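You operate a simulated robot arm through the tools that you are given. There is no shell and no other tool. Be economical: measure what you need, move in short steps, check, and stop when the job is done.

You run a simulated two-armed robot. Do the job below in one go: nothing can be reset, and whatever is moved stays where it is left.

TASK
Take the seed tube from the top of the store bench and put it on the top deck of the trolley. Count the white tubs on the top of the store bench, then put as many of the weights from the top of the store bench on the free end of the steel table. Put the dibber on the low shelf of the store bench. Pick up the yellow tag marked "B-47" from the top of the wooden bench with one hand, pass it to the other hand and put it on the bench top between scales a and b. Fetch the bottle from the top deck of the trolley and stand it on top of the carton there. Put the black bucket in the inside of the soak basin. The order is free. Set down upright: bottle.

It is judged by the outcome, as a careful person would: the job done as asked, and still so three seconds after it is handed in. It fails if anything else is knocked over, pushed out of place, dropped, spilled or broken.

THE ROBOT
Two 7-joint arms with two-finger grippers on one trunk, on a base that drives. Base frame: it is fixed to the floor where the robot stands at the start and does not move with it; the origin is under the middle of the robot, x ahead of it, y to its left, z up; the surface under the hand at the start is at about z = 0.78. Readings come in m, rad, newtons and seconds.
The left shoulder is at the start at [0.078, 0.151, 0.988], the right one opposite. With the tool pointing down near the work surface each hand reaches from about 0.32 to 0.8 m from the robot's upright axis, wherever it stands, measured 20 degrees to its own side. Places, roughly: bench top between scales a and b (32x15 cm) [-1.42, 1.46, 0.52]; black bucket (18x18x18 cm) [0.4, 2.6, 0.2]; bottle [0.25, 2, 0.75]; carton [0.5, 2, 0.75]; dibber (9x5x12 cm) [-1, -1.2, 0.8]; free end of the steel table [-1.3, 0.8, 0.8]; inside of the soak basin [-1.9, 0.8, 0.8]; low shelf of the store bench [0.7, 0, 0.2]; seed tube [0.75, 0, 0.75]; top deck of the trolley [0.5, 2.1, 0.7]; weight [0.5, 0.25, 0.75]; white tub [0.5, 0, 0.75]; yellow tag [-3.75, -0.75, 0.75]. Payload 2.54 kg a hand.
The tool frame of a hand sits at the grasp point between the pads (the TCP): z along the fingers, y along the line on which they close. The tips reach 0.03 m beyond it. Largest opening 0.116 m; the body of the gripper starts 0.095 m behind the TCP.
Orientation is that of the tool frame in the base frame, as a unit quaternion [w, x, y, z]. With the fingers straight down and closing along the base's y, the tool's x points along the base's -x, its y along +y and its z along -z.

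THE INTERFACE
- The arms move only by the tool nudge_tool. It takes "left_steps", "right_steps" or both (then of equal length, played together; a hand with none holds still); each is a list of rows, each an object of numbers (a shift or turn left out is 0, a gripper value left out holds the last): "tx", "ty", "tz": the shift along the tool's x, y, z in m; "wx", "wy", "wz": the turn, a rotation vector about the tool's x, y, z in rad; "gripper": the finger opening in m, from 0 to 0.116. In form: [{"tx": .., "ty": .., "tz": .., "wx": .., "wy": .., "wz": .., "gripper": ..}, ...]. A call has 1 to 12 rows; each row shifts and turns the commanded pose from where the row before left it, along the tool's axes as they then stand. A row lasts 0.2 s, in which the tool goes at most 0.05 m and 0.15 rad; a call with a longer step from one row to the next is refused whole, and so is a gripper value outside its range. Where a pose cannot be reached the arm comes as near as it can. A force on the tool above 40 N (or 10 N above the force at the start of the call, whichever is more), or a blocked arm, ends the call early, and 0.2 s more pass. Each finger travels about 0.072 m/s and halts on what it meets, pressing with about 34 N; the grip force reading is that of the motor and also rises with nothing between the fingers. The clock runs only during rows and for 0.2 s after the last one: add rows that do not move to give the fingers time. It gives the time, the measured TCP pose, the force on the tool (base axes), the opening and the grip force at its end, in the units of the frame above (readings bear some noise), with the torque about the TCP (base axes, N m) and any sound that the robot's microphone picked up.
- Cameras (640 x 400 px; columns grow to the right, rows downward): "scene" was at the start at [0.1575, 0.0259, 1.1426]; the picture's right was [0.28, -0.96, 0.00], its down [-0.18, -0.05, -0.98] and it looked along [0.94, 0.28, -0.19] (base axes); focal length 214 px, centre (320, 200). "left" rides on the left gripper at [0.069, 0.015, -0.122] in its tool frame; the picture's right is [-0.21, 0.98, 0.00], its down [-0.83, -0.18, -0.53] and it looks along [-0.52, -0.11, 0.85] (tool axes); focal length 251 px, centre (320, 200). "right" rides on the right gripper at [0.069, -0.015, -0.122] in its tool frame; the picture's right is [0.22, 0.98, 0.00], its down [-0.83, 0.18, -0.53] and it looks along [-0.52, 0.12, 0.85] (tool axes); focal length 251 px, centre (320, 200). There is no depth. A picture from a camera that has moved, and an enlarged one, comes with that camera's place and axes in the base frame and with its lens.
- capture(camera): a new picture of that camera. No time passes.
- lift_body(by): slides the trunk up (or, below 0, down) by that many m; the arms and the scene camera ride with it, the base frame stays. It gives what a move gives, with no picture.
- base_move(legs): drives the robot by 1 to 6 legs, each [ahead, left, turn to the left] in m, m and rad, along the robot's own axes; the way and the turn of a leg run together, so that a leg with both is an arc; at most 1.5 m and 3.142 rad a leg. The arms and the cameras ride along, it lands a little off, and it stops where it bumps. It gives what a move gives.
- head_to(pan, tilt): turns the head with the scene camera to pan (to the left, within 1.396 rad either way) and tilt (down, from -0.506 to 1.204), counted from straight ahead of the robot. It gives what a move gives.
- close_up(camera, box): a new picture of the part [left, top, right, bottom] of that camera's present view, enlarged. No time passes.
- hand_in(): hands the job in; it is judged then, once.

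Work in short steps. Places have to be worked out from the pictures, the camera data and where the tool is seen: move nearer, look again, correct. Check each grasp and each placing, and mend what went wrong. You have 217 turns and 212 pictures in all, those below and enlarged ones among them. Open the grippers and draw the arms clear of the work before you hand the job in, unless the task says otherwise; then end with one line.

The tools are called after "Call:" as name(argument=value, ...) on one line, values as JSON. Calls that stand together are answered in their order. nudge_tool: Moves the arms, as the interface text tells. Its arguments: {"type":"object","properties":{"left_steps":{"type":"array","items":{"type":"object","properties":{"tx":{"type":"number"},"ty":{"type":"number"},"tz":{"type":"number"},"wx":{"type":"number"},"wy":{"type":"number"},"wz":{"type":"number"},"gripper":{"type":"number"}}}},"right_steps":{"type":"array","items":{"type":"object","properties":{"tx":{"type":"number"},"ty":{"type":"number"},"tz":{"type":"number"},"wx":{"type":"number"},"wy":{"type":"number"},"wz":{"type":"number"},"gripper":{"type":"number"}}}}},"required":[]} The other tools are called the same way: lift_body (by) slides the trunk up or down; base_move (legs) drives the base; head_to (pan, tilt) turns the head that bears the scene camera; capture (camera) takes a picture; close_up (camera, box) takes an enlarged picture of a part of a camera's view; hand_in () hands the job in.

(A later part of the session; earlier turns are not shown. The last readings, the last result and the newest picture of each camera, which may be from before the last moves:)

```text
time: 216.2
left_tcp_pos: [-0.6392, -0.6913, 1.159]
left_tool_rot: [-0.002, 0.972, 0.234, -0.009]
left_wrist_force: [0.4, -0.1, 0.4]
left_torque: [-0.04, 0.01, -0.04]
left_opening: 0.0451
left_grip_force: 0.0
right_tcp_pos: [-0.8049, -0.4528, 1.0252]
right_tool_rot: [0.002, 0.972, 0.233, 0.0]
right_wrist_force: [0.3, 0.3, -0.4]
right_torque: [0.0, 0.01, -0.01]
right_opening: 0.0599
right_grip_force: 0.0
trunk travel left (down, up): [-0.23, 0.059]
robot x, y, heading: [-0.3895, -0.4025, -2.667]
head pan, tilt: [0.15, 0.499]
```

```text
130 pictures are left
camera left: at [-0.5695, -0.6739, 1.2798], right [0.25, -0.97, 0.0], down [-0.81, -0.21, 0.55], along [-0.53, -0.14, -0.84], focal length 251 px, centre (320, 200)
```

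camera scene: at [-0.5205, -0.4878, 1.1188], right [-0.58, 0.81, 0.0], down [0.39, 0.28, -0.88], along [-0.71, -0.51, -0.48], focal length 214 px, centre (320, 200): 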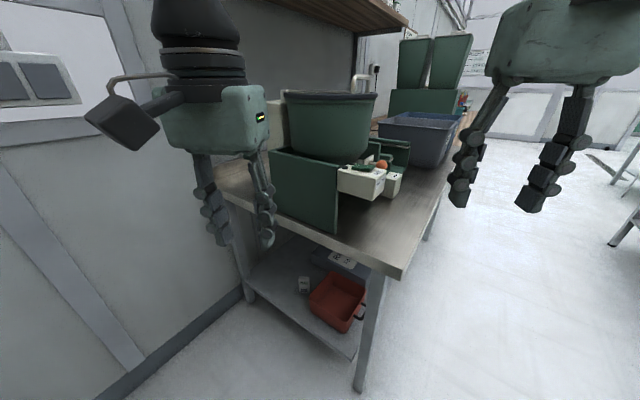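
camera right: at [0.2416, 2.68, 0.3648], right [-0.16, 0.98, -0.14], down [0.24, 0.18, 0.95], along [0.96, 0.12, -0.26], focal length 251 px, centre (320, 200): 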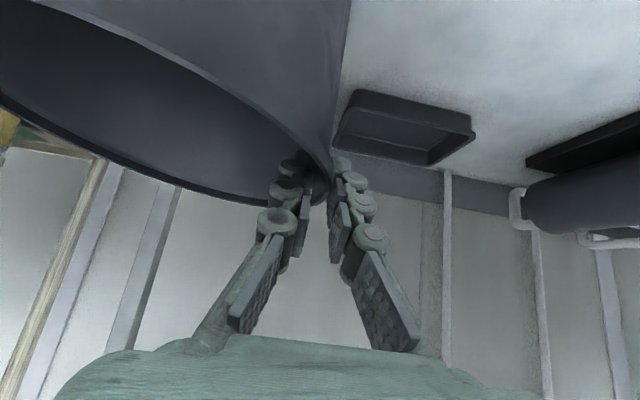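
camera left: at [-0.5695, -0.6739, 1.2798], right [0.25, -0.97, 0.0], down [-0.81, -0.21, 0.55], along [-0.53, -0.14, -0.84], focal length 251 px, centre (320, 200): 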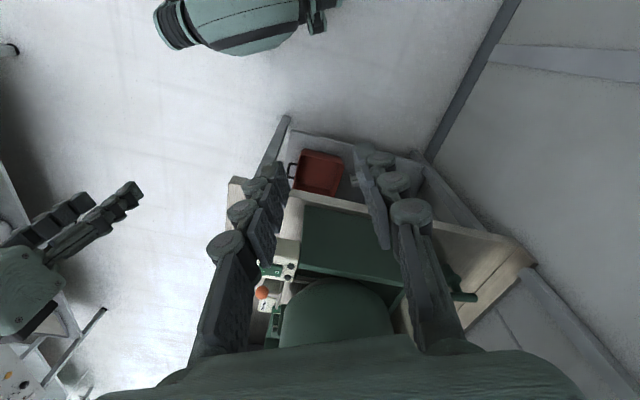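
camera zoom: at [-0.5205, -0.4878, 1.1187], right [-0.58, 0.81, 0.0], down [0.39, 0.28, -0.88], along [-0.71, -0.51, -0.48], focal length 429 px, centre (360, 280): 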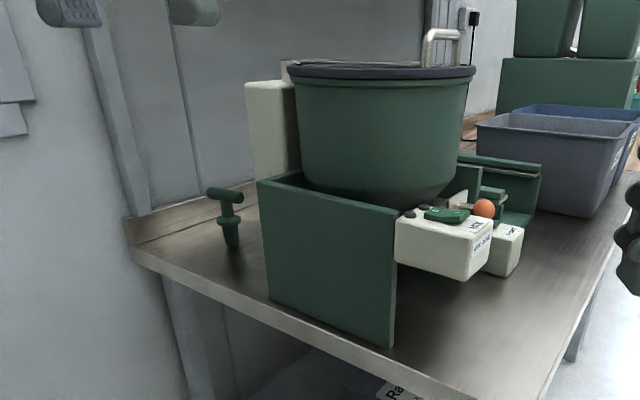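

The dibber is the green T-handled tool at about (-1.045, -1.205), base z≈0.735, handle z≈0.855, close to the wall. I tuck the right hand and drive nearer with a better left-hand angle.

Call:
nudge_tool(right_steps=[{"tx": 0.025, "tz": -0.025}, {"tx": 0.025, "tz": -0.025}, {"tx": 0.025, "tz": -0.025}, {"tx": 0.025, "tz": -0.025}], left_steps=[{"gripper": 0.06}, {}, {}, {}])

Call:
base_move(legs=[[0.2, 0.32, 0], [0, 0, -0.18]])

Call:
head_to(pan=0.35, tilt=0.6)

Call:
capture(camera="scene")

Call:
capture(camera="left")

```text
time: 217.2
left_tcp_pos: [-0.6378, -0.6914, 1.1585]
left_tool_rot: [-0.002, 0.972, 0.235, -0.009]
left_wrist_force: [-0.1, 0.6, 0.2]
left_torque: [-0.03, 0.0, 0.0]
left_opening: 0.0598
left_grip_force: 0.1
right_tcp_pos: [-0.7163, -0.4066, 1.124]
right_tool_rot: [0.0, 0.972, 0.233, -0.001]
right_wrist_force: [0.4, -0.3, -0.7]
right_torque: [0.01, -0.02, -0.01]
right_opening: 0.0602
right_grip_force: 0.0
trunk travel left (down, up): [-0.23, 0.059]
robot x, y, heading: [-0.3872, -0.4038, -2.673]
head pan, tilt: [0.15, 0.499]
```

```text
time: 221.6
left_tcp_pos: [-0.7168, -1.0181, 1.1586]
left_tool_rot: [-0.002, 0.989, 0.148, -0.008]
left_wrist_force: [0.7, 1.3, 0.0]
left_torque: [-0.03, 0.01, 0.0]
left_opening: 0.0599
left_grip_force: 0.0
right_tcp_pos: [-0.7438, -0.7233, 1.1248]
right_tool_rot: [0.001, 0.989, 0.146, 0.0]
right_wrist_force: [0.6, 0.3, -0.6]
right_torque: [-0.02, -0.01, -0.04]
right_opening: 0.06
right_grip_force: 0.1
trunk travel left (down, up): [-0.23, 0.059]
robot x, y, heading: [-0.4158, -0.7865, -2.847]
head pan, tilt: [0.15, 0.499]
```

```text
time: 222.3
left_tcp_pos: [-0.7168, -1.0185, 1.1593]
left_tool_rot: [-0.003, 0.989, 0.147, -0.009]
left_wrist_force: [0.5, -0.3, 0.7]
left_torque: [0.01, -0.01, -0.01]
left_opening: 0.0602
left_grip_force: 0.0
right_tcp_pos: [-0.7437, -0.7226, 1.1243]
right_tool_rot: [0.001, 0.989, 0.147, 0.0]
right_wrist_force: [-0.9, -0.5, -0.4]
right_torque: [0.01, -0.02, -0.01]
right_opening: 0.0602
right_grip_force: 0.0
trunk travel left (down, up): [-0.23, 0.059]
robot x, y, heading: [-0.4206, -0.7768, -2.844]
head pan, tilt: [0.351, 0.6]
```

```text
129 pictures are left
camera scene: at [-0.553, -0.8524, 1.1097], right [-0.6, 0.8, 0.0], down [0.45, 0.34, -0.83], along [-0.66, -0.5, -0.56], focal length 214 px, centre (320, 200)
```

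scene: 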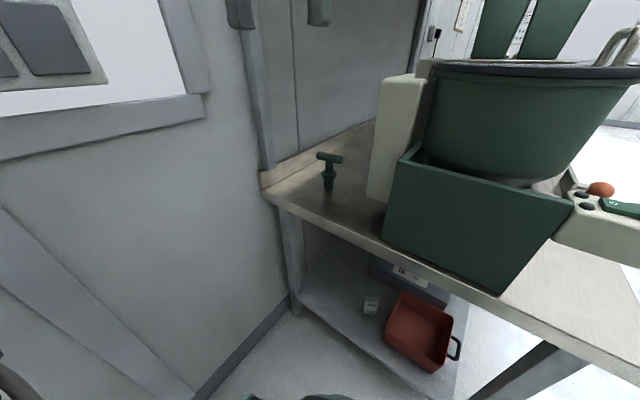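

```text
128 pictures are left
camera left: at [-0.6458, -1.0133, 1.2793], right [0.08, -1.0, 0.0], down [-0.83, -0.07, 0.55], along [-0.55, -0.04, -0.84], focal length 251 px, centre (320, 200)
```

left: 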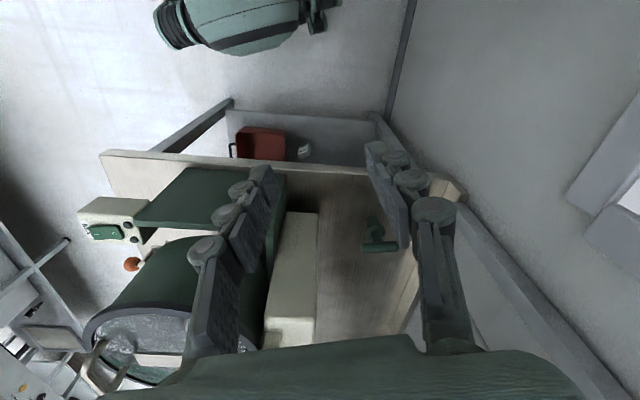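

The dibber stands at (-1.014, -1.17), T-bar along y at z≈0.875, shaft below it; bench z≈0.77. I'll grip the shaft with the left hand pitched 60° forward, which also suits the low shelf later. First I move to the pre-position and pitch.

Call:
nudge_tool(left_steps=[{"tx": -0.037, "ty": 0.014}, {"tx": -0.037, "ty": 0.014}, {"tx": -0.037, "ty": 0.014}, {"tx": -0.037, "ty": 0.014}, {"wy": -0.15}, {"wy": -0.15}, {"wy": -0.15}, {"wy": -0.15}, {"wy": -0.15}, {"wy": -0.15}, {"wy": -0.15}, {}])

Call:
capture(camera="left")

Call:
capture(camera="scene")

```text
time: 224.9
left_tcp_pos: [-0.8405, -1.1162, 1.1565]
left_tool_rot: [0.071, 0.852, 0.128, -0.504]
left_wrist_force: [0.4, -0.2, -0.8]
left_torque: [-0.01, 0.0, -0.05]
left_opening: 0.06
left_grip_force: 0.1
left hand out of reach, approached as far as the arm can: row 4
right_tcp_pos: [-0.7443, -0.7247, 1.1257]
right_tool_rot: [0.001, 0.989, 0.146, -0.002]
right_wrist_force: [-0.7, 0.5, 0.4]
right_torque: [-0.01, 0.01, 0.01]
right_opening: 0.06
right_grip_force: 0.1
trunk travel left (down, up): [-0.23, 0.059]
robot x, y, heading: [-0.4192, -0.7798, -2.845]
head pan, tilt: [0.351, 0.6]
```

```text
127 pictures are left
camera left: at [-0.7029, -1.09, 1.1562], right [0.19, -0.97, 0.18], down [0.01, 0.19, 0.98], along [-0.98, -0.18, 0.05], focal length 251 px, centre (320, 200)
```

left: 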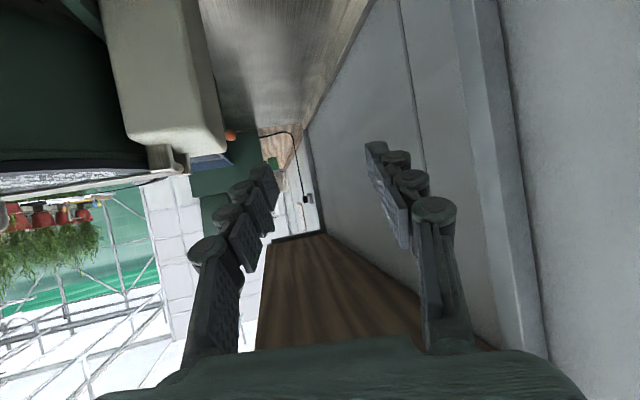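

```text
126 pictures are left
camera scene: at [-0.5531, -0.8525, 1.1097], right [-0.6, 0.8, 0.0], down [0.45, 0.34, -0.83], along [-0.66, -0.5, -0.56], focal length 214 px, centre (320, 200)
```

scene: 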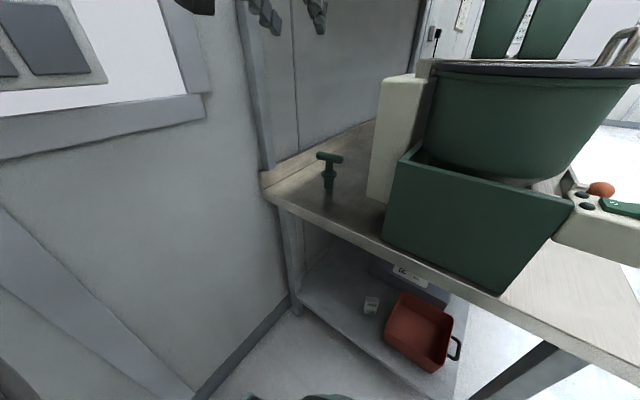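

I zoom on the dibber for its shape before going in.

Call:
close_up(camera="scene", box=[280, 130, 400, 230])

```text
4.00 times, centred on (340, 180) of scene
camera zoom: at [-0.5531, -0.8525, 1.1097], right [-0.6, 0.8, 0.0], down [0.45, 0.34, -0.83], along [-0.66, -0.5, -0.56], focal length 858 px, centre (240, 280)
```

zoom: 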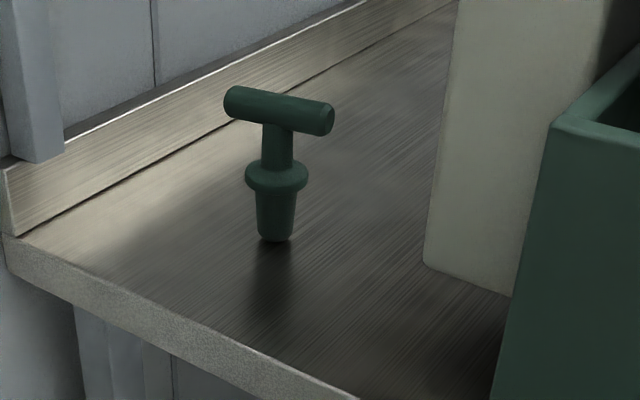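

The dibber's shaft sits between bar and flange at z≈0.846. I lower to the pre-grasp point on the line to it.

Call:
nudge_tool(left_steps=[{"tx": 0.0306, "ty": 0.0005, "tz": 0.0301}, {"tx": 0.0306, "ty": 0.0005, "tz": 0.0301}, {"tx": 0.0306, "ty": 0.0005, "tz": 0.0301}, {"tx": 0.0306, "ty": 0.0005, "tz": 0.0301}, {"tx": 0.0306, "ty": 0.0005, "tz": 0.0301}, {"tx": 0.0306, "ty": 0.0005, "tz": 0.0301}, {}])

Call:
capture(camera="left")

Call:
close_up(camera="scene", box=[220, 110, 400, 230])

```text
time: 226.5
left_tcp_pos: [-0.906, -1.137, 0.9084]
left_tool_rot: [0.072, 0.852, 0.129, -0.503]
left_wrist_force: [0.9, -0.2, 0.6]
left_torque: [-0.03, 0.04, -0.02]
left_opening: 0.0599
left_grip_force: 0.1
right_tcp_pos: [-0.7434, -0.7241, 1.126]
right_tool_rot: [0.001, 0.989, 0.147, -0.001]
right_wrist_force: [-0.4, -0.7, 0.4]
right_torque: [0.03, 0.01, 0.02]
right_opening: 0.0598
right_grip_force: 0.1
trunk travel left (down, up): [-0.23, 0.059]
robot x, y, heading: [-0.4172, -0.7811, -2.847]
head pan, tilt: [0.351, 0.6]
```

```text
124 pictures are left
camera left: at [-0.7679, -1.1115, 0.906], right [0.19, -0.97, 0.18], down [0.01, 0.19, 0.98], along [-0.98, -0.18, 0.05], focal length 251 px, centre (320, 200)
```

left: 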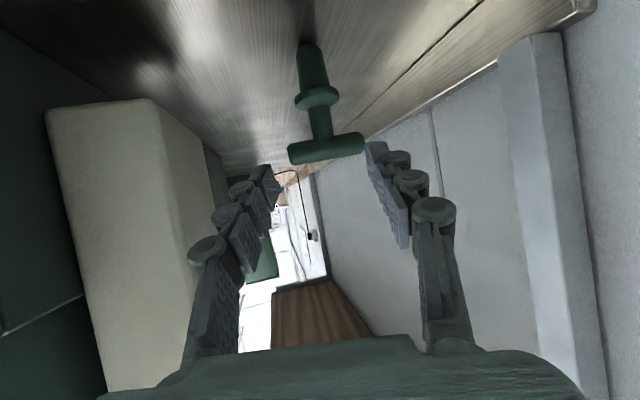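

```text
3.33 times, centred on (310, 170) of scene
camera zoom: at [-0.5529, -0.8524, 1.1097], right [-0.6, 0.8, 0.0], down [0.45, 0.34, -0.83], along [-0.66, -0.5, -0.56], focal length 715 px, centre (353, 300)
```

zoom: 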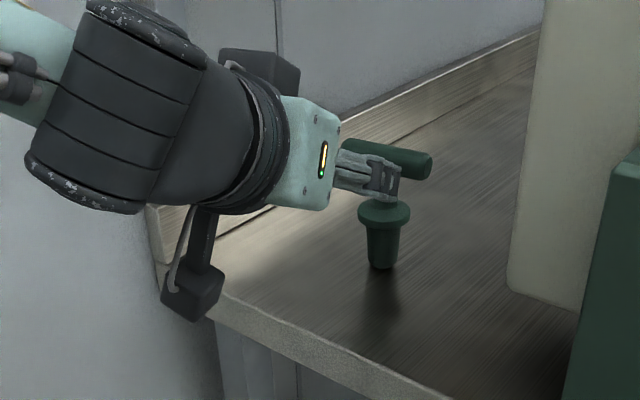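

The shaft checks out at (-1.014, -1.171, 0.844), centred between the fingers. I advance 12 cm along the tool axis.

Call:
nudge_tool(left_steps=[{"tx": 0.0005, "ty": 0.0005, "tz": 0.0306}, {"tx": 0.0005, "ty": 0.0005, "tz": 0.0306}, {"tx": 0.0005, "ty": 0.0005, "tz": 0.0306}, {"tx": 0.0003, "ty": 0.0005, "tz": 0.0306}, {}])

Call:
capture(camera="left")

Call:
close_up(camera="scene", box=[220, 110, 400, 230])

```text
time: 227.7
left_tcp_pos: [-1.0064, -1.1697, 0.8492]
left_tool_rot: [0.072, 0.852, 0.129, -0.502]
left_wrist_force: [0.8, 0.2, 1.0]
left_torque: [-0.01, -0.02, -0.02]
left_opening: 0.06
left_grip_force: 0.1
right_tcp_pos: [-0.7428, -0.7229, 1.1258]
right_tool_rot: [0.001, 0.989, 0.147, -0.001]
right_wrist_force: [-0.1, -0.5, -0.6]
right_torque: [0.0, -0.01, 0.0]
right_opening: 0.0603
right_grip_force: 0.0
trunk travel left (down, up): [-0.23, 0.059]
robot x, y, heading: [-0.4188, -0.778, -2.844]
head pan, tilt: [0.351, 0.6]
```

```text
122 pictures are left
camera left: at [-0.8694, -1.1436, 0.8481], right [0.19, -0.97, 0.18], down [0.01, 0.19, 0.98], along [-0.98, -0.18, 0.05], focal length 251 px, centre (320, 200)
```

left: 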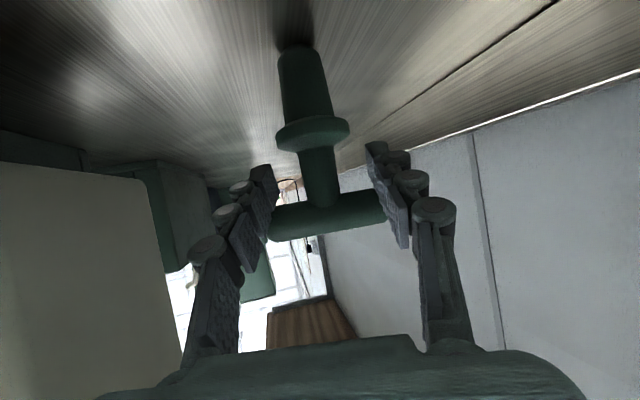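

```text
3.33 times, centred on (310, 170) of scene
camera zoom: at [-0.5529, -0.8525, 1.1097], right [-0.6, 0.8, 0.0], down [0.45, 0.34, -0.83], along [-0.66, -0.5, -0.56], focal length 715 px, centre (353, 300)
```

zoom: 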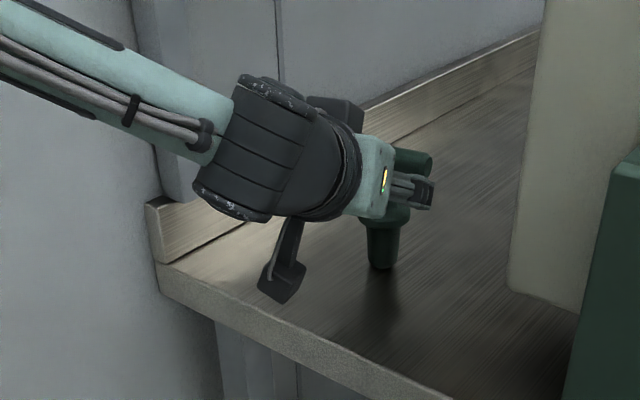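

The shaft's mid height reads nearer 0.839, so I drop 6 mm and close.

Call:
nudge_tool(left_steps=[{"tx": 0.0053, "tz": 0.003}, {}, {"gripper": 0.03}, {"gripper": 0.0}, {}, {}, {}])

Call:
capture(camera="left")

```text
time: 229.3
left_tcp_pos: [-1.0073, -1.1689, 0.8441]
left_tool_rot: [0.072, 0.851, 0.129, -0.504]
left_wrist_force: [-0.8, 2.7, 6.1]
left_torque: [0.03, 0.26, -0.1]
left_opening: 0.0223
left_grip_force: 34.1
right_tcp_pos: [-0.7432, -0.7245, 1.1259]
right_tool_rot: [0.001, 0.989, 0.146, -0.001]
right_wrist_force: [0.3, -0.5, 0.2]
right_torque: [0.0, 0.01, 0.0]
right_opening: 0.0598
right_grip_force: 0.1
trunk travel left (down, up): [-0.23, 0.059]
robot x, y, heading: [-0.419, -0.7821, -2.846]
head pan, tilt: [0.351, 0.6]
```

```text
120 pictures are left
camera left: at [-0.8695, -1.1435, 0.8432], right [0.18, -0.97, 0.18], down [0.02, 0.19, 0.98], along [-0.98, -0.18, 0.05], focal length 251 px, centre (320, 200)
```

left: 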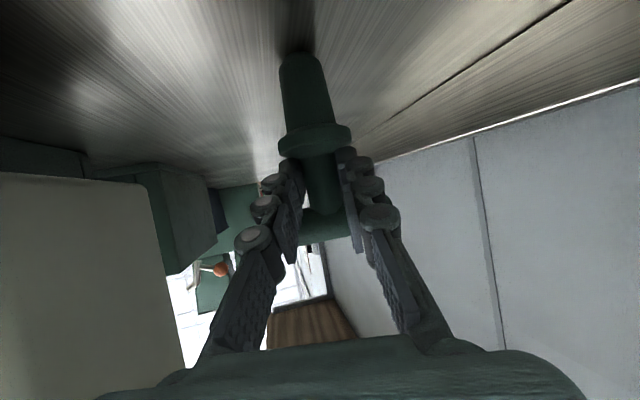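

The shaft is gripped (0.022). I lift it 12 cm and pull back from the bench.

Call:
nudge_tool(left_steps=[{"tx": -0.0263, "tz": -0.0146}, {"tx": -0.0263, "tz": -0.0146}, {"tx": -0.0263, "tz": -0.0146}, {"tx": -0.0263, "tz": -0.0146}, {"tx": -0.0263, "tz": -0.0146}, {"tx": 0.018, "tz": -0.034}, {"tx": 0.018, "tz": -0.034}, {"tx": 0.018, "tz": -0.034}, {}])

Call:
capture(camera="scene")

Call:
capture(camera="left")

```text
time: 231.3
left_tcp_pos: [-0.8957, -1.1375, 0.9938]
left_tool_rot: [0.072, 0.852, 0.129, -0.502]
left_wrist_force: [-0.9, 0.0, -0.5]
left_torque: [-0.05, -0.02, 0.0]
left_opening: 0.0227
left_grip_force: 34.4
right_tcp_pos: [-0.7443, -0.7235, 1.1252]
right_tool_rot: [0.001, 0.989, 0.147, -0.002]
right_wrist_force: [0.4, -0.5, 0.6]
right_torque: [-0.01, -0.05, 0.02]
right_opening: 0.0599
right_grip_force: 0.1
trunk travel left (down, up): [-0.23, 0.059]
robot x, y, heading: [-0.4167, -0.7781, -2.844]
head pan, tilt: [0.351, 0.6]
```

```text
119 pictures are left
camera scene: at [-0.5532, -0.8525, 1.1096], right [-0.6, 0.8, 0.0], down [0.45, 0.34, -0.82], along [-0.66, -0.5, -0.57], focal length 214 px, centre (320, 200)
```

scene: 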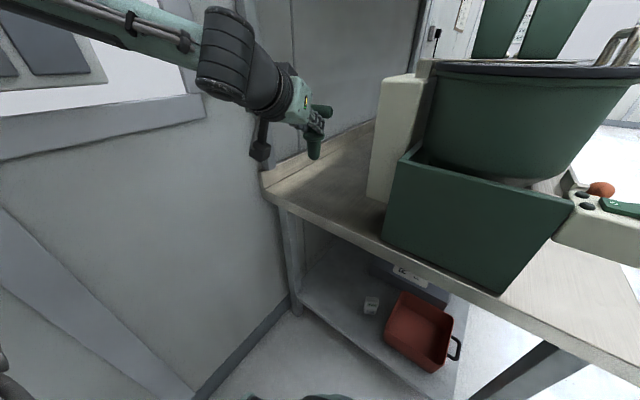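

```text
118 pictures are left
camera left: at [-0.7595, -1.1113, 0.9927], right [0.19, -0.97, 0.18], down [0.01, 0.19, 0.98], along [-0.98, -0.18, 0.05], focal length 251 px, centre (320, 200)
```

left: 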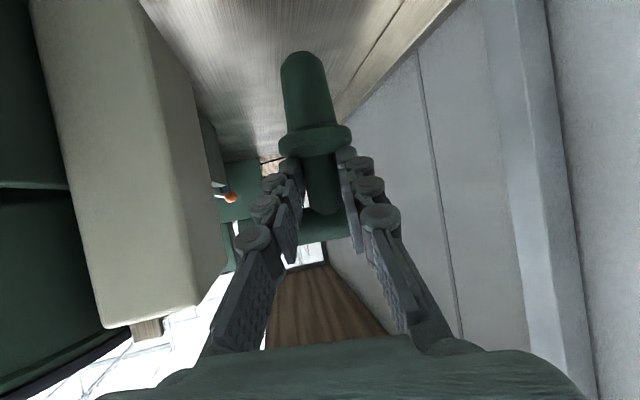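

The dibber is held. I back away from the bench and turn right in two legs (through +y, clear of the wall) to face the store bench.

Call:
base_move(legs=[[-0.3, -0.38, 0], [0, 0, -1.7], [0, 0, -1.74]])

Call:
head_to(pan=-0.5, tilt=0.8)

Call:
capture(camera="scene")

```text
time: 244.1
left_tcp_pos: [0.3219, -0.1372, 0.9934]
left_tool_rot: [0.508, 0.006, 0.861, -0.007]
left_wrist_force: [0.4, -0.3, -1.4]
left_torque: [-0.02, 0.0, 0.01]
left_opening: 0.0219
left_grip_force: 34.3
right_tcp_pos: [0.0478, -0.4827, 1.1266]
right_tool_rot: [0.001, 0.011, 1.0, 0.001]
right_wrist_force: [-0.2, -0.5, 0.3]
right_torque: [0.0, -0.01, -0.03]
right_opening: 0.0597
right_grip_force: 0.0
trunk travel left (down, up): [-0.23, 0.059]
robot x, y, heading: [-0.2427, -0.3285, -0.019]
head pan, tilt: [0.351, 0.6]
```

```text
time: 245.3
left_tcp_pos: [0.3224, -0.1382, 0.9939]
left_tool_rot: [0.507, 0.006, 0.862, -0.008]
left_wrist_force: [-0.3, -0.1, -0.7]
left_torque: [0.01, 0.01, -0.02]
left_opening: 0.0219
left_grip_force: 34.2
right_tcp_pos: [0.0489, -0.4821, 1.1264]
right_tool_rot: [0.0, 0.01, 1.0, 0.001]
right_wrist_force: [-0.7, -0.3, -0.6]
right_torque: [-0.02, -0.01, 0.01]
right_opening: 0.0604
right_grip_force: 0.1
trunk travel left (down, up): [-0.23, 0.059]
robot x, y, heading: [-0.2444, -0.3315, -0.023]
head pan, tilt: [-0.499, 0.799]
```

```text
117 pictures are left
camera scene: at [-0.1069, -0.3716, 1.0928], right [-0.5, -0.87, 0.0], down [-0.62, 0.36, -0.7], along [0.61, -0.35, -0.72], focal length 214 px, centre (320, 200)
```

scene: 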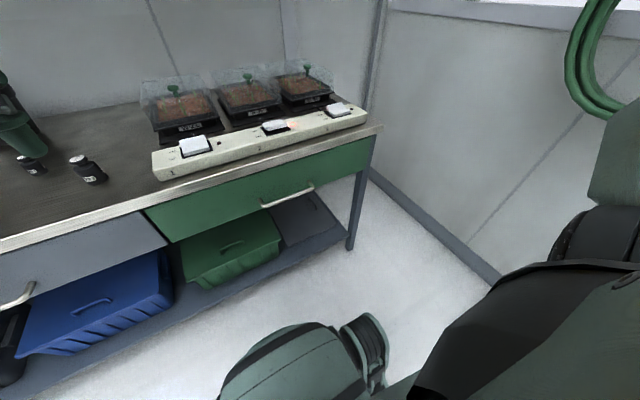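

I see a clear piece of the low shelf at the right end beyond the green crate; I zoom in on it.

Call:
close_up(camera="scene", box=[140, 150, 400, 310])

```text
2.46 times, centred on (270, 230) of scene
camera zoom: at [-0.1069, -0.3716, 1.0928], right [-0.5, -0.87, 0.0], down [-0.62, 0.36, -0.7], along [0.61, -0.35, -0.72], focal length 528 px, centre (443, 126)
```

zoom: 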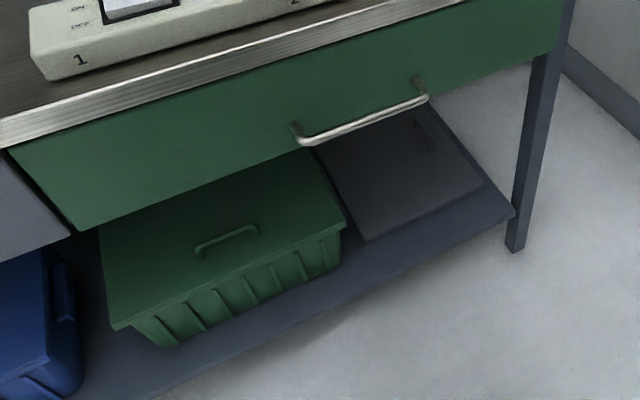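

Right of the green crate a flat dark panel covers most of the shelf, but a free strip runs along the front (x 0.37–0.455). I'll stand the dibber at about (0.415, -0.56), shelf z≈0.19. I back off, shift right, and lower the trunk.

Call:
base_move(legs=[[-0.22, 0, 0.02], [0, -0.4, 0]])

Call:
lift_body(by=-0.23)

Call:
nudge_tool(left_steps=[{"tx": 0.035, "tz": 0.0195}, {"tx": 0.035, "tz": 0.0195}, {"tx": 0.035, "tz": 0.0195}, {"tx": 0.035, "tz": 0.0195}, {"tx": 0.035, "tz": 0.0195}, {"tx": 0.035, "tz": 0.0195}, {"tx": 0.035, "tz": 0.0195}, {"tx": 0.035, "tz": 0.0195}, {"tx": 0.035, "tz": 0.0195}, {"tx": 0.035, "tz": 0.0195}, {}])

Call:
head_to(pan=0.1, tilt=0.7)

Call:
capture(camera="scene")

```text
time: 251.0
left_tcp_pos: [0.0906, -0.5169, 0.9926]
left_tool_rot: [0.507, -0.005, 0.862, -0.005]
left_wrist_force: [-1.5, 0.0, -0.9]
left_torque: [-0.03, 0.05, -0.01]
left_opening: 0.0218
left_grip_force: 34.1
right_tcp_pos: [-0.1766, -0.8659, 1.1268]
right_tool_rot: [-0.001, -0.002, 1.0, -0.003]
right_wrist_force: [-0.2, 0.6, 0.6]
right_torque: [-0.02, -0.01, 0.02]
right_opening: 0.06
right_grip_force: 0.0
trunk travel left (down, up): [-0.23, 0.059]
robot x, y, heading: [-0.4701, -0.7222, -0.0]
head pan, tilt: [-0.499, 0.799]
stopped in leg 2: the robot was blocked; the commanded pose is now the measured one
```

```text
time: 253.4
left_tcp_pos: [0.091, -0.5175, 0.763]
left_tool_rot: [0.509, -0.005, 0.861, -0.006]
left_wrist_force: [-0.2, -0.2, -0.7]
left_torque: [-0.02, 0.0, 0.01]
left_opening: 0.0221
left_grip_force: 34.4
right_tcp_pos: [-0.1754, -0.8664, 0.8968]
right_tool_rot: [0.001, -0.001, 1.0, -0.005]
right_wrist_force: [-1.1, -0.2, -0.4]
right_torque: [0.01, 0.02, 0.0]
right_opening: 0.0598
right_grip_force: 0.0
trunk travel left (down, up): [0.0, 0.289]
robot x, y, heading: [-0.4704, -0.7273, 0.0]
head pan, tilt: [-0.499, 0.799]
```

```text
time: 255.8
left_tcp_pos: [0.0907, -0.4792, 0.4464]
left_tool_rot: [0.508, -0.005, 0.862, -0.006]
left_wrist_force: [0.2, 0.5, -0.4]
left_torque: [0.01, -0.01, -0.02]
left_opening: 0.0219
left_grip_force: 33.8
left hand out of reach, approached as far as the arm can: row 8, 9, 10
right_tcp_pos: [-0.1764, -0.8662, 0.8966]
right_tool_rot: [0.001, -0.001, 1.0, -0.006]
right_wrist_force: [-0.1, -0.1, 0.9]
right_torque: [0.0, 0.0, -0.02]
right_opening: 0.0599
right_grip_force: 0.0
trunk travel left (down, up): [0.0, 0.289]
robot x, y, heading: [-0.4687, -0.7305, 0.0]
head pan, tilt: [-0.499, 0.799]
```

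```text
time: 256.9
left_tcp_pos: [0.0917, -0.4793, 0.4463]
left_tool_rot: [0.508, -0.004, 0.861, -0.007]
left_wrist_force: [-0.5, -1.1, -0.9]
left_torque: [0.04, 0.03, 0.0]
left_opening: 0.0218
left_grip_force: 34.6
right_tcp_pos: [-0.1752, -0.867, 0.898]
right_tool_rot: [0.001, -0.001, 1.0, -0.005]
right_wrist_force: [0.4, 0.5, 0.5]
right_torque: [0.0, 0.02, 0.0]
right_opening: 0.06
right_grip_force: 0.2
trunk travel left (down, up): [0.0, 0.289]
robot x, y, heading: [-0.4675, -0.727, -0.001]
head pan, tilt: [0.099, 0.7]
```

```text
115 pictures are left
camera scene: at [-0.3186, -0.7128, 0.8716], right [0.1, -1.0, 0.01], down [-0.64, -0.07, -0.77], along [0.76, 0.07, -0.64], focal length 214 px, centre (320, 200)
```

scene: 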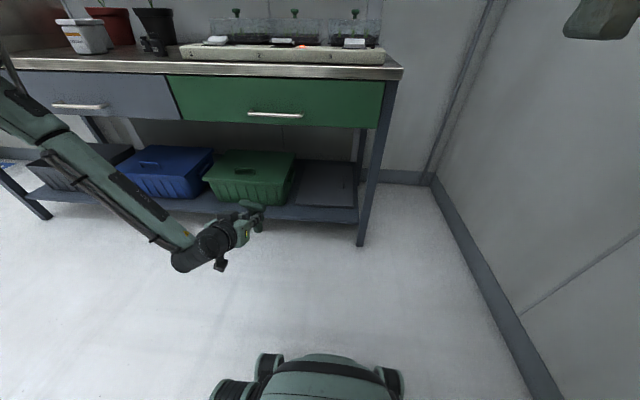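

The base touched something lightly at the end of the sidestep, but it is essentially in place. Now I drive ahead 0.22 m and lower the hand towards the shelf.

Call:
base_move(legs=[[0.22, 0, 0]])

Call:
nudge_tool(left_steps=[{"tx": 0.02, "tz": 0.03}, {"tx": 0.02, "tz": 0.03}, {"tx": 0.02, "tz": 0.02, "ty": -0.02}, {}])

Call:
capture(camera="scene")

Call:
capture(camera="left")

```text
time: 257.6
left_tcp_pos: [0.0931, -0.4773, 0.4478]
left_tool_rot: [0.508, -0.004, 0.861, -0.005]
left_wrist_force: [0.6, -0.5, 0.5]
left_torque: [-0.01, 0.02, -0.01]
left_opening: 0.0218
left_grip_force: 34.0
right_tcp_pos: [-0.1751, -0.8661, 0.8988]
right_tool_rot: [0.002, -0.002, 1.0, -0.004]
right_wrist_force: [0.4, -0.8, 0.8]
right_torque: [0.01, -0.01, 0.03]
right_opening: 0.06
right_grip_force: 0.1
trunk travel left (down, up): [0.0, 0.289]
robot x, y, heading: [-0.4686, -0.7234, -0.003]
head pan, tilt: [0.099, 0.7]
stopped in leg 1: the robot was blocked; the commanded pose is now the measured one
```

```text
time: 258.6
left_tcp_pos: [0.1258, -0.4592, 0.441]
left_tool_rot: [0.508, -0.004, 0.862, -0.005]
left_wrist_force: [0.2, 0.2, -0.8]
left_torque: [0.01, 0.04, 0.0]
left_opening: 0.0217
left_grip_force: 33.6
left hand out of reach, approached as far as the arm can: row 1, 2, 3
right_tcp_pos: [-0.1754, -0.8659, 0.8979]
right_tool_rot: [0.002, -0.001, 1.0, -0.004]
right_wrist_force: [0.2, 0.6, -0.2]
right_torque: [0.0, 0.01, 0.0]
right_opening: 0.0601
right_grip_force: 0.1
trunk travel left (down, up): [0.0, 0.289]
robot x, y, heading: [-0.4679, -0.7252, 0.001]
head pan, tilt: [0.099, 0.7]
```

```text
114 pictures are left
camera scene: at [-0.3174, -0.7128, 0.872], right [0.1, -0.99, 0.01], down [-0.64, -0.07, -0.77], along [0.76, 0.07, -0.64], focal length 214 px, centre (320, 200)
```

scene: 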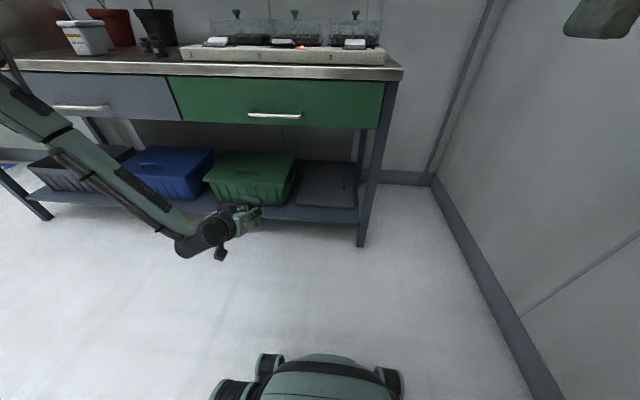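

```text
113 pictures are left
camera left: at [-0.0167, -0.4457, 0.4389], right [0.1, 0.98, 0.17], down [-0.07, -0.17, 0.98], along [0.99, -0.11, 0.05], focal length 251 px, centre (320, 200)
```

left: 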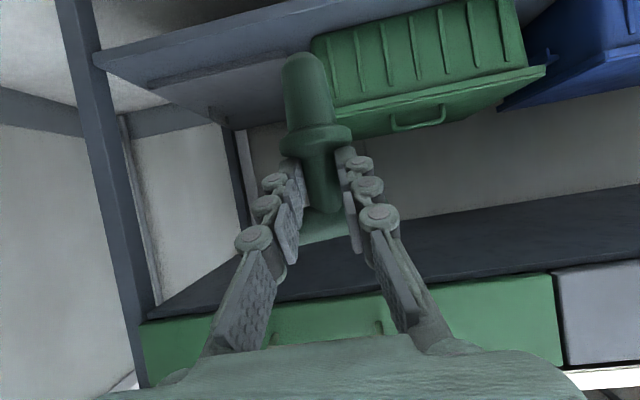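

The base reports blocked. I look to the right and down-left to see what it touches.

Call:
head_to(pan=-1.39, tilt=0.6)

Call:
capture(camera="scene")

Call:
head_to(pan=1.2, tilt=0.6)

Call:
capture(camera="scene")

```text
time: 260.1
left_tcp_pos: [0.125, -0.4599, 0.4395]
left_tool_rot: [0.508, -0.004, 0.861, -0.006]
left_wrist_force: [0.1, -0.8, -1.3]
left_torque: [0.0, -0.01, 0.0]
left_opening: 0.0219
left_grip_force: 33.8
right_tcp_pos: [-0.1744, -0.8643, 0.8975]
right_tool_rot: [0.002, -0.001, 1.0, -0.004]
right_wrist_force: [-0.6, 0.0, -1.4]
right_torque: [0.02, 0.0, 0.01]
right_opening: 0.0599
right_grip_force: 0.1
trunk travel left (down, up): [0.0, 0.289]
robot x, y, heading: [-0.4662, -0.725, -0.0]
head pan, tilt: [-1.389, 0.6]
```

```text
112 pictures are left
camera scene: at [-0.3858, -0.808, 0.8809], right [-0.98, -0.18, 0.0], down [-0.1, 0.55, -0.83], along [0.15, -0.82, -0.56], focal length 214 px, centre (320, 200)
```

scene: 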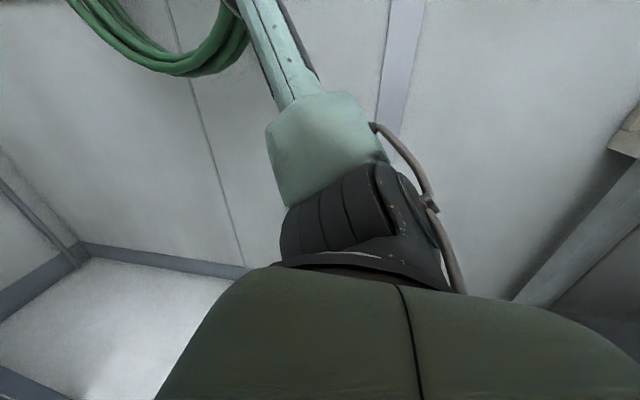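

```text
time: 262.5
left_tcp_pos: [0.1249, -0.4613, 0.4395]
left_tool_rot: [0.507, -0.004, 0.862, -0.006]
left_wrist_force: [0.1, 0.0, -0.5]
left_torque: [0.01, -0.02, 0.02]
left_opening: 0.0215
left_grip_force: 33.9
right_tcp_pos: [-0.1737, -0.8664, 0.8968]
right_tool_rot: [0.001, -0.002, 1.0, -0.005]
right_wrist_force: [0.8, -0.3, -0.3]
right_torque: [0.04, 0.01, 0.02]
right_opening: 0.06
right_grip_force: 0.0
trunk travel left (down, up): [0.0, 0.289]
robot x, y, heading: [-0.472, -0.723, 0.002]
head pan, tilt: [1.201, 0.6]
```

```text
111 pictures are left
camera scene: at [-0.3697, -0.6387, 0.8797], right [0.93, -0.36, 0.0], down [-0.2, -0.53, -0.82], along [0.3, 0.77, -0.57], focal length 214 px, centre (320, 200)
```

scene: 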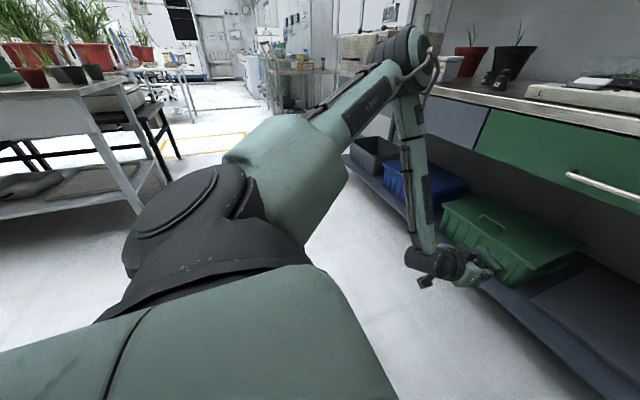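

The folded right arm's elbow seems to be against the side wall. I extend the right hand forward to tuck that elbow, and sidestep slightly left.

Call:
nudge_tool(right_steps=[{"tx": -0.04, "ty": 0.01}, {"tx": -0.04, "ty": 0.01}, {"tx": -0.04, "ty": 0.01}, {"tx": -0.04, "ty": 0.01}, {"tx": -0.04, "ty": 0.01}])

Call:
base_move(legs=[[0, 0.05, 0]])

Call:
head_to(pan=-1.39, tilt=0.3)

Call:
capture(camera="scene")

```text
time: 263.7
left_tcp_pos: [0.1257, -0.4618, 0.4385]
left_tool_rot: [0.505, -0.002, 0.863, -0.003]
left_wrist_force: [-0.5, 0.0, -0.9]
left_torque: [0.04, 0.03, 0.0]
left_opening: 0.0219
left_grip_force: 33.8
right_tcp_pos: [0.0257, -0.8201, 0.8973]
right_tool_rot: [0.001, -0.002, 1.0, -0.001]
right_wrist_force: [0.2, -0.5, 0.4]
right_torque: [0.0, -0.04, -0.01]
right_opening: 0.0598
right_grip_force: 0.0
trunk travel left (down, up): [0.0, 0.289]
robot x, y, heading: [-0.4684, -0.7249, 0.002]
head pan, tilt: [1.201, 0.6]
```

```text
time: 264.8
left_tcp_pos: [0.125, -0.4112, 0.4392]
left_tool_rot: [0.506, -0.002, 0.862, -0.004]
left_wrist_force: [0.3, -0.7, -0.6]
left_torque: [0.02, 0.02, 0.0]
left_opening: 0.0218
left_grip_force: 34.0
right_tcp_pos: [0.0266, -0.7689, 0.8951]
right_tool_rot: [0.001, -0.002, 1.0, 0.0]
right_wrist_force: [0.8, -1.0, -0.8]
right_torque: [0.0, 0.0, 0.01]
right_opening: 0.06
right_grip_force: 0.1
trunk travel left (down, up): [0.0, 0.289]
robot x, y, heading: [-0.4676, -0.6789, -0.003]
head pan, tilt: [1.201, 0.6]
```

```text
time: 267.2
left_tcp_pos: [0.1253, -0.4126, 0.4399]
left_tool_rot: [0.506, -0.002, 0.862, -0.003]
left_wrist_force: [-0.5, 0.3, -1.2]
left_torque: [0.04, 0.01, -0.01]
left_opening: 0.0216
left_grip_force: 33.7
right_tcp_pos: [0.0261, -0.7698, 0.8971]
right_tool_rot: [0.001, -0.002, 1.0, -0.001]
right_wrist_force: [-0.1, 0.5, -0.2]
right_torque: [0.01, -0.01, 0.04]
right_opening: 0.0599
right_grip_force: 0.0
trunk travel left (down, up): [0.0, 0.289]
robot x, y, heading: [-0.47, -0.6784, -0.004]
head pan, tilt: [-1.389, 0.3]
```

```text
110 pictures are left
camera scene: at [-0.3831, -0.7671, 0.9076], right [-0.98, -0.18, 0.0], down [-0.05, 0.29, -0.96], along [0.17, -0.94, -0.3], focal length 214 px, centre (320, 200)
```

scene: 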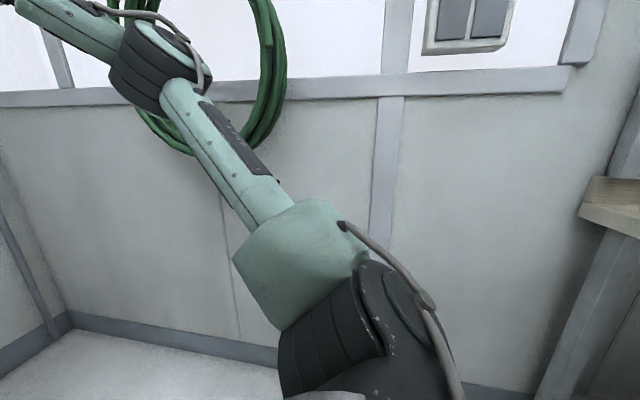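

Free again. I drive ahead 0.2 m and look at the shelf.

Call:
base_move(legs=[[0.2, 0, 0]])

Call:
head_to(pan=0.1, tilt=0.8)

Call:
capture(camera="scene")

```text
time: 268.8
left_tcp_pos: [0.3244, -0.4082, 0.4397]
left_tool_rot: [0.506, -0.005, 0.862, -0.002]
left_wrist_force: [1.0, -0.3, -0.8]
left_torque: [-0.01, 0.03, 0.01]
left_opening: 0.0216
left_grip_force: 34.5
right_tcp_pos: [0.2279, -0.768, 0.897]
right_tool_rot: [0.0, -0.004, 1.0, -0.001]
right_wrist_force: [0.6, -0.2, 0.7]
right_torque: [0.03, 0.01, 0.02]
right_opening: 0.06
right_grip_force: 0.0
trunk travel left (down, up): [0.0, 0.289]
robot x, y, heading: [-0.265, -0.6781, 0.005]
head pan, tilt: [-1.389, 0.3]
```

```text
time: 270.4
left_tcp_pos: [0.3246, -0.4087, 0.4396]
left_tool_rot: [0.506, -0.004, 0.862, -0.002]
left_wrist_force: [-0.6, 0.1, -1.0]
left_torque: [-0.02, 0.04, -0.03]
left_opening: 0.0216
left_grip_force: 34.0
right_tcp_pos: [0.227, -0.7678, 0.8949]
right_tool_rot: [-0.001, -0.003, 1.0, -0.001]
right_wrist_force: [0.1, 0.2, -0.1]
right_torque: [-0.02, 0.02, 0.0]
right_opening: 0.0602
right_grip_force: 0.0
trunk travel left (down, up): [0.0, 0.289]
robot x, y, heading: [-0.2703, -0.6726, 0.004]
head pan, tilt: [0.099, 0.799]
```

```text
109 pictures are left
camera scene: at [-0.1186, -0.6662, 0.8632], right [0.1, -0.99, 0.0], down [-0.71, -0.07, -0.7], along [0.69, 0.07, -0.72], focal length 214 px, centre (320, 200)
```

scene: 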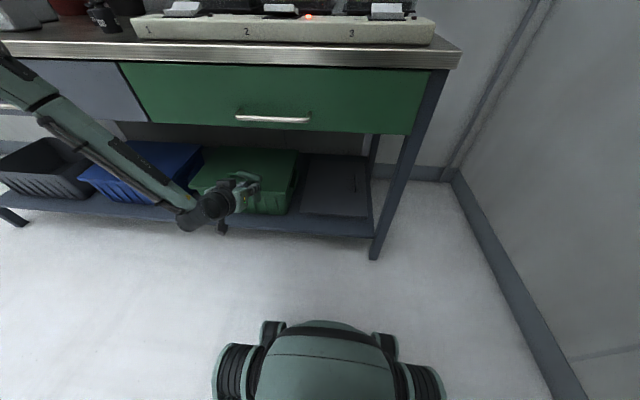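

I zoom on the front strip of the shelf right of the green crate.

Call:
close_up(camera="scene", box=[180, 140, 400, 270])

Call:
capture(camera="left")

```text
2.91 times, centred on (290, 205) of scene
camera zoom: at [-0.1186, -0.6662, 0.8632], right [0.1, -0.99, 0.0], down [-0.71, -0.07, -0.7], along [0.69, 0.07, -0.72], focal length 624 px, centre (407, 186)
```

zoom: 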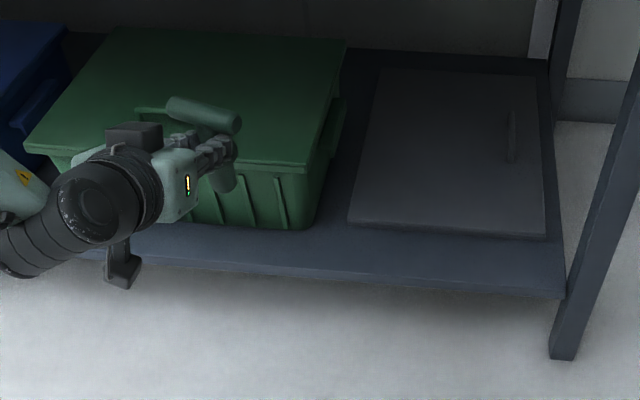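

```text
107 pictures are left
camera left: at [0.1836, -0.3946, 0.4392], right [0.1, 0.98, 0.18], down [-0.06, -0.17, 0.98], along [0.99, -0.11, 0.04], focal length 251 px, centre (320, 200)
```

left: 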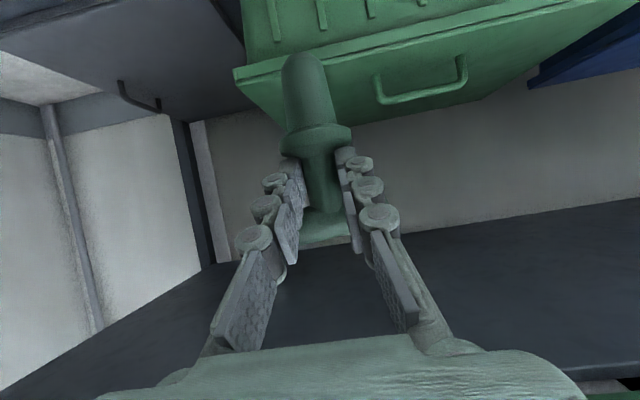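

The free strip spans x≈0.36–0.446 with shelf z≈0.18. I move the dibber to y≈-0.60 in front of the shelf, then forward and down to just above the strip.

Call:
nudge_tool(left_steps=[{"tx": 0.016, "ty": -0.038, "tz": 0.0043}, {"tx": 0.016, "ty": -0.038, "tz": 0.0043}, {"tx": 0.016, "ty": -0.038, "tz": 0.0043}, {"tx": 0.016, "ty": -0.038, "tz": 0.0043}, {"tx": 0.016, "ty": -0.038, "tz": 0.0043}, {}])

Call:
close_up(camera="scene", box=[180, 140, 400, 270])

```text
time: 271.8
left_tcp_pos: [0.2977, -0.4949, 0.4916]
left_tool_rot: [0.506, -0.003, 0.863, -0.003]
left_wrist_force: [-0.2, 0.0, -0.6]
left_torque: [0.01, 0.02, 0.02]
left_opening: 0.0217
left_grip_force: 34.2
left hand out of reach, approached as far as the arm can: row 1, 2, 3, 4, 5
right_tcp_pos: [0.2273, -0.7677, 0.8968]
right_tool_rot: [-0.001, -0.004, 1.0, -0.001]
right_wrist_force: [0.2, 0.1, 0.3]
right_torque: [0.02, -0.02, -0.04]
right_opening: 0.0598
right_grip_force: 0.0
trunk travel left (down, up): [0.0, 0.289]
robot x, y, heading: [-0.2665, -0.6704, 0.005]
head pan, tilt: [0.099, 0.799]
```

```text
2.91 times, centred on (290, 205) of scene
camera zoom: at [-0.1186, -0.6662, 0.8632], right [0.1, -0.99, 0.0], down [-0.71, -0.07, -0.7], along [0.69, 0.07, -0.72], focal length 624 px, centre (407, 186)
```

zoom: 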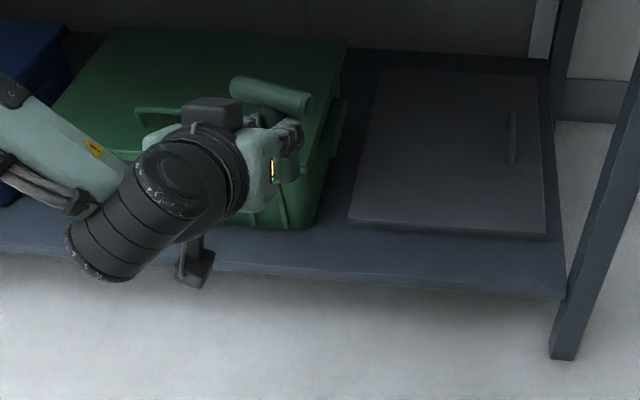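

The arm is folded too tightly here. I back the base 0.1 m (with 3 cm to the right) so the hand works further out.

Call:
base_move(legs=[[-0.1, -0.03, 0]])

Call:
nudge_tool(left_steps=[{"tx": 0.009, "ty": -0.005, "tz": 0.04}, {"tx": 0.009, "ty": -0.005, "tz": 0.04}, {"tx": 0.03, "ty": -0.005, "tz": 0.02}, {"tx": 0.03, "ty": -0.005, "tz": 0.02}, {}])

Call:
close_up(camera="scene", box=[180, 110, 400, 240])

```text
time: 272.9
left_tcp_pos: [0.2002, -0.525, 0.4918]
left_tool_rot: [0.505, -0.003, 0.863, -0.003]
left_wrist_force: [0.2, -0.9, -0.3]
left_torque: [0.02, 0.02, 0.02]
left_opening: 0.0218
left_grip_force: 33.9
right_tcp_pos: [0.1287, -0.7983, 0.8969]
right_tool_rot: [0.0, -0.003, 1.0, -0.002]
right_wrist_force: [-0.1, 1.2, 0.6]
right_torque: [0.01, 0.04, 0.02]
right_opening: 0.0601
right_grip_force: 0.1
trunk travel left (down, up): [0.0, 0.289]
robot x, y, heading: [-0.3674, -0.7032, -0.001]
head pan, tilt: [0.099, 0.799]
```

```text
time: 274.1
left_tcp_pos: [0.2469, -0.4807, 0.4647]
left_tool_rot: [0.505, -0.004, 0.863, -0.003]
left_wrist_force: [0.6, 0.2, -1.5]
left_torque: [0.0, 0.01, 0.0]
left_opening: 0.0215
left_grip_force: 34.0
left hand out of reach, approached as far as the arm can: row 1, 2, 3, 4
right_tcp_pos: [0.1289, -0.7983, 0.8965]
right_tool_rot: [0.0, -0.003, 1.0, 0.0]
right_wrist_force: [-0.1, -1.1, -0.1]
right_torque: [0.02, 0.04, 0.01]
right_opening: 0.0601
right_grip_force: 0.0
trunk travel left (down, up): [0.0, 0.289]
robot x, y, heading: [-0.3656, -0.7069, -0.001]
head pan, tilt: [0.099, 0.799]
```

```text
2.91 times, centred on (290, 175) of scene
camera zoom: at [-0.2171, -0.6964, 0.8632], right [0.1, -0.99, 0.0], down [-0.71, -0.07, -0.7], along [0.69, 0.07, -0.72], focal length 624 px, centre (407, 273)
```

zoom: 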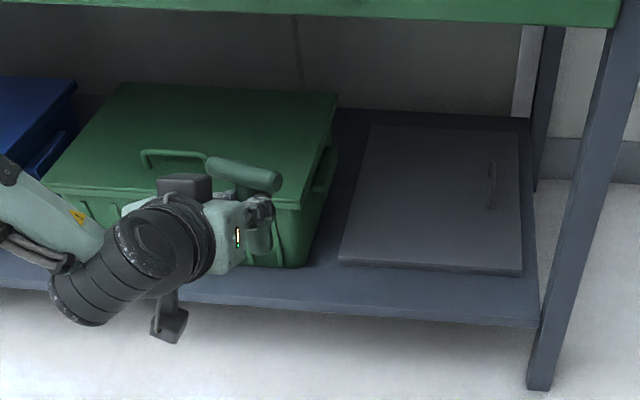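

The reach boundary needs the hand further out. I back another 5 cm, move the hand forward first, then try descending.

Call:
base_move(legs=[[-0.06, 0, 0]])

Call:
nudge_tool(left_steps=[{"tx": -0.018, "ty": -0.012, "tz": 0.032}, {"tx": -0.018, "ty": -0.012, "tz": 0.032}, {"tx": -0.018, "ty": -0.012, "tz": 0.032}, {"tx": -0.018, "ty": -0.012, "tz": 0.032}, {"tx": -0.018, "ty": -0.012, "tz": 0.032}, {"tx": 0.03, "tz": 0.0167}, {"tx": 0.03, "tz": 0.0167}, {"tx": 0.03, "tz": 0.0167}, {}])

Call:
close_up(camera="scene", box=[180, 90, 400, 220])

```text
time: 275.1
left_tcp_pos: [0.1885, -0.4801, 0.4633]
left_tool_rot: [0.505, -0.002, 0.863, -0.004]
left_wrist_force: [0.3, -0.4, -0.4]
left_torque: [0.0, 0.03, 0.02]
left_opening: 0.0216
left_grip_force: 33.5
right_tcp_pos: [0.0702, -0.7987, 0.8958]
right_tool_rot: [-0.001, -0.002, 1.0, -0.001]
right_wrist_force: [0.2, -0.4, 0.6]
right_torque: [0.02, -0.01, -0.01]
right_opening: 0.0602
right_grip_force: 0.1
trunk travel left (down, up): [0.0, 0.289]
robot x, y, heading: [-0.4261, -0.7014, 0.002]
head pan, tilt: [0.099, 0.799]
```

```text
time: 277.1
left_tcp_pos: [0.2903, -0.4528, 0.4858]
left_tool_rot: [0.504, -0.002, 0.863, -0.004]
left_wrist_force: [0.4, -0.2, -1.3]
left_torque: [0.04, 0.05, 0.03]
left_opening: 0.0217
left_grip_force: 34.1
left hand out of reach, approached as far as the arm can: row 1, 2, 3, 4, 5, 6, 7, 8
right_tcp_pos: [0.0699, -0.799, 0.8964]
right_tool_rot: [0.0, -0.002, 1.0, 0.0]
right_wrist_force: [0.3, -0.7, -0.5]
right_torque: [-0.02, -0.03, 0.01]
right_opening: 0.0602
right_grip_force: 0.0
trunk travel left (down, up): [0.0, 0.289]
robot x, y, heading: [-0.4249, -0.7058, -0.0]
head pan, tilt: [0.099, 0.799]
```

```text
2.91 times, centred on (290, 155) of scene
camera zoom: at [-0.2764, -0.6965, 0.8632], right [0.1, -0.99, 0.0], down [-0.71, -0.07, -0.7], along [0.69, 0.07, -0.72], focal length 624 px, centre (407, 331)
```

zoom: 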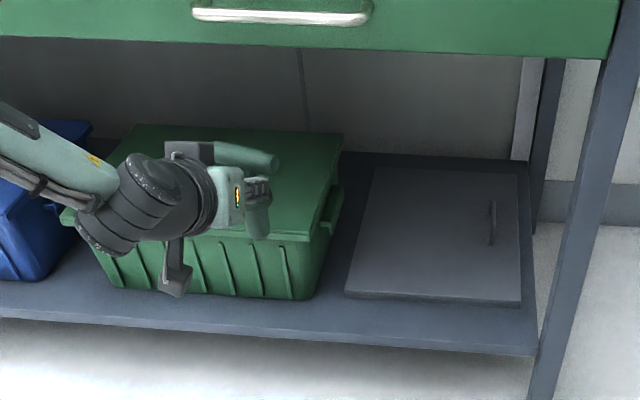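

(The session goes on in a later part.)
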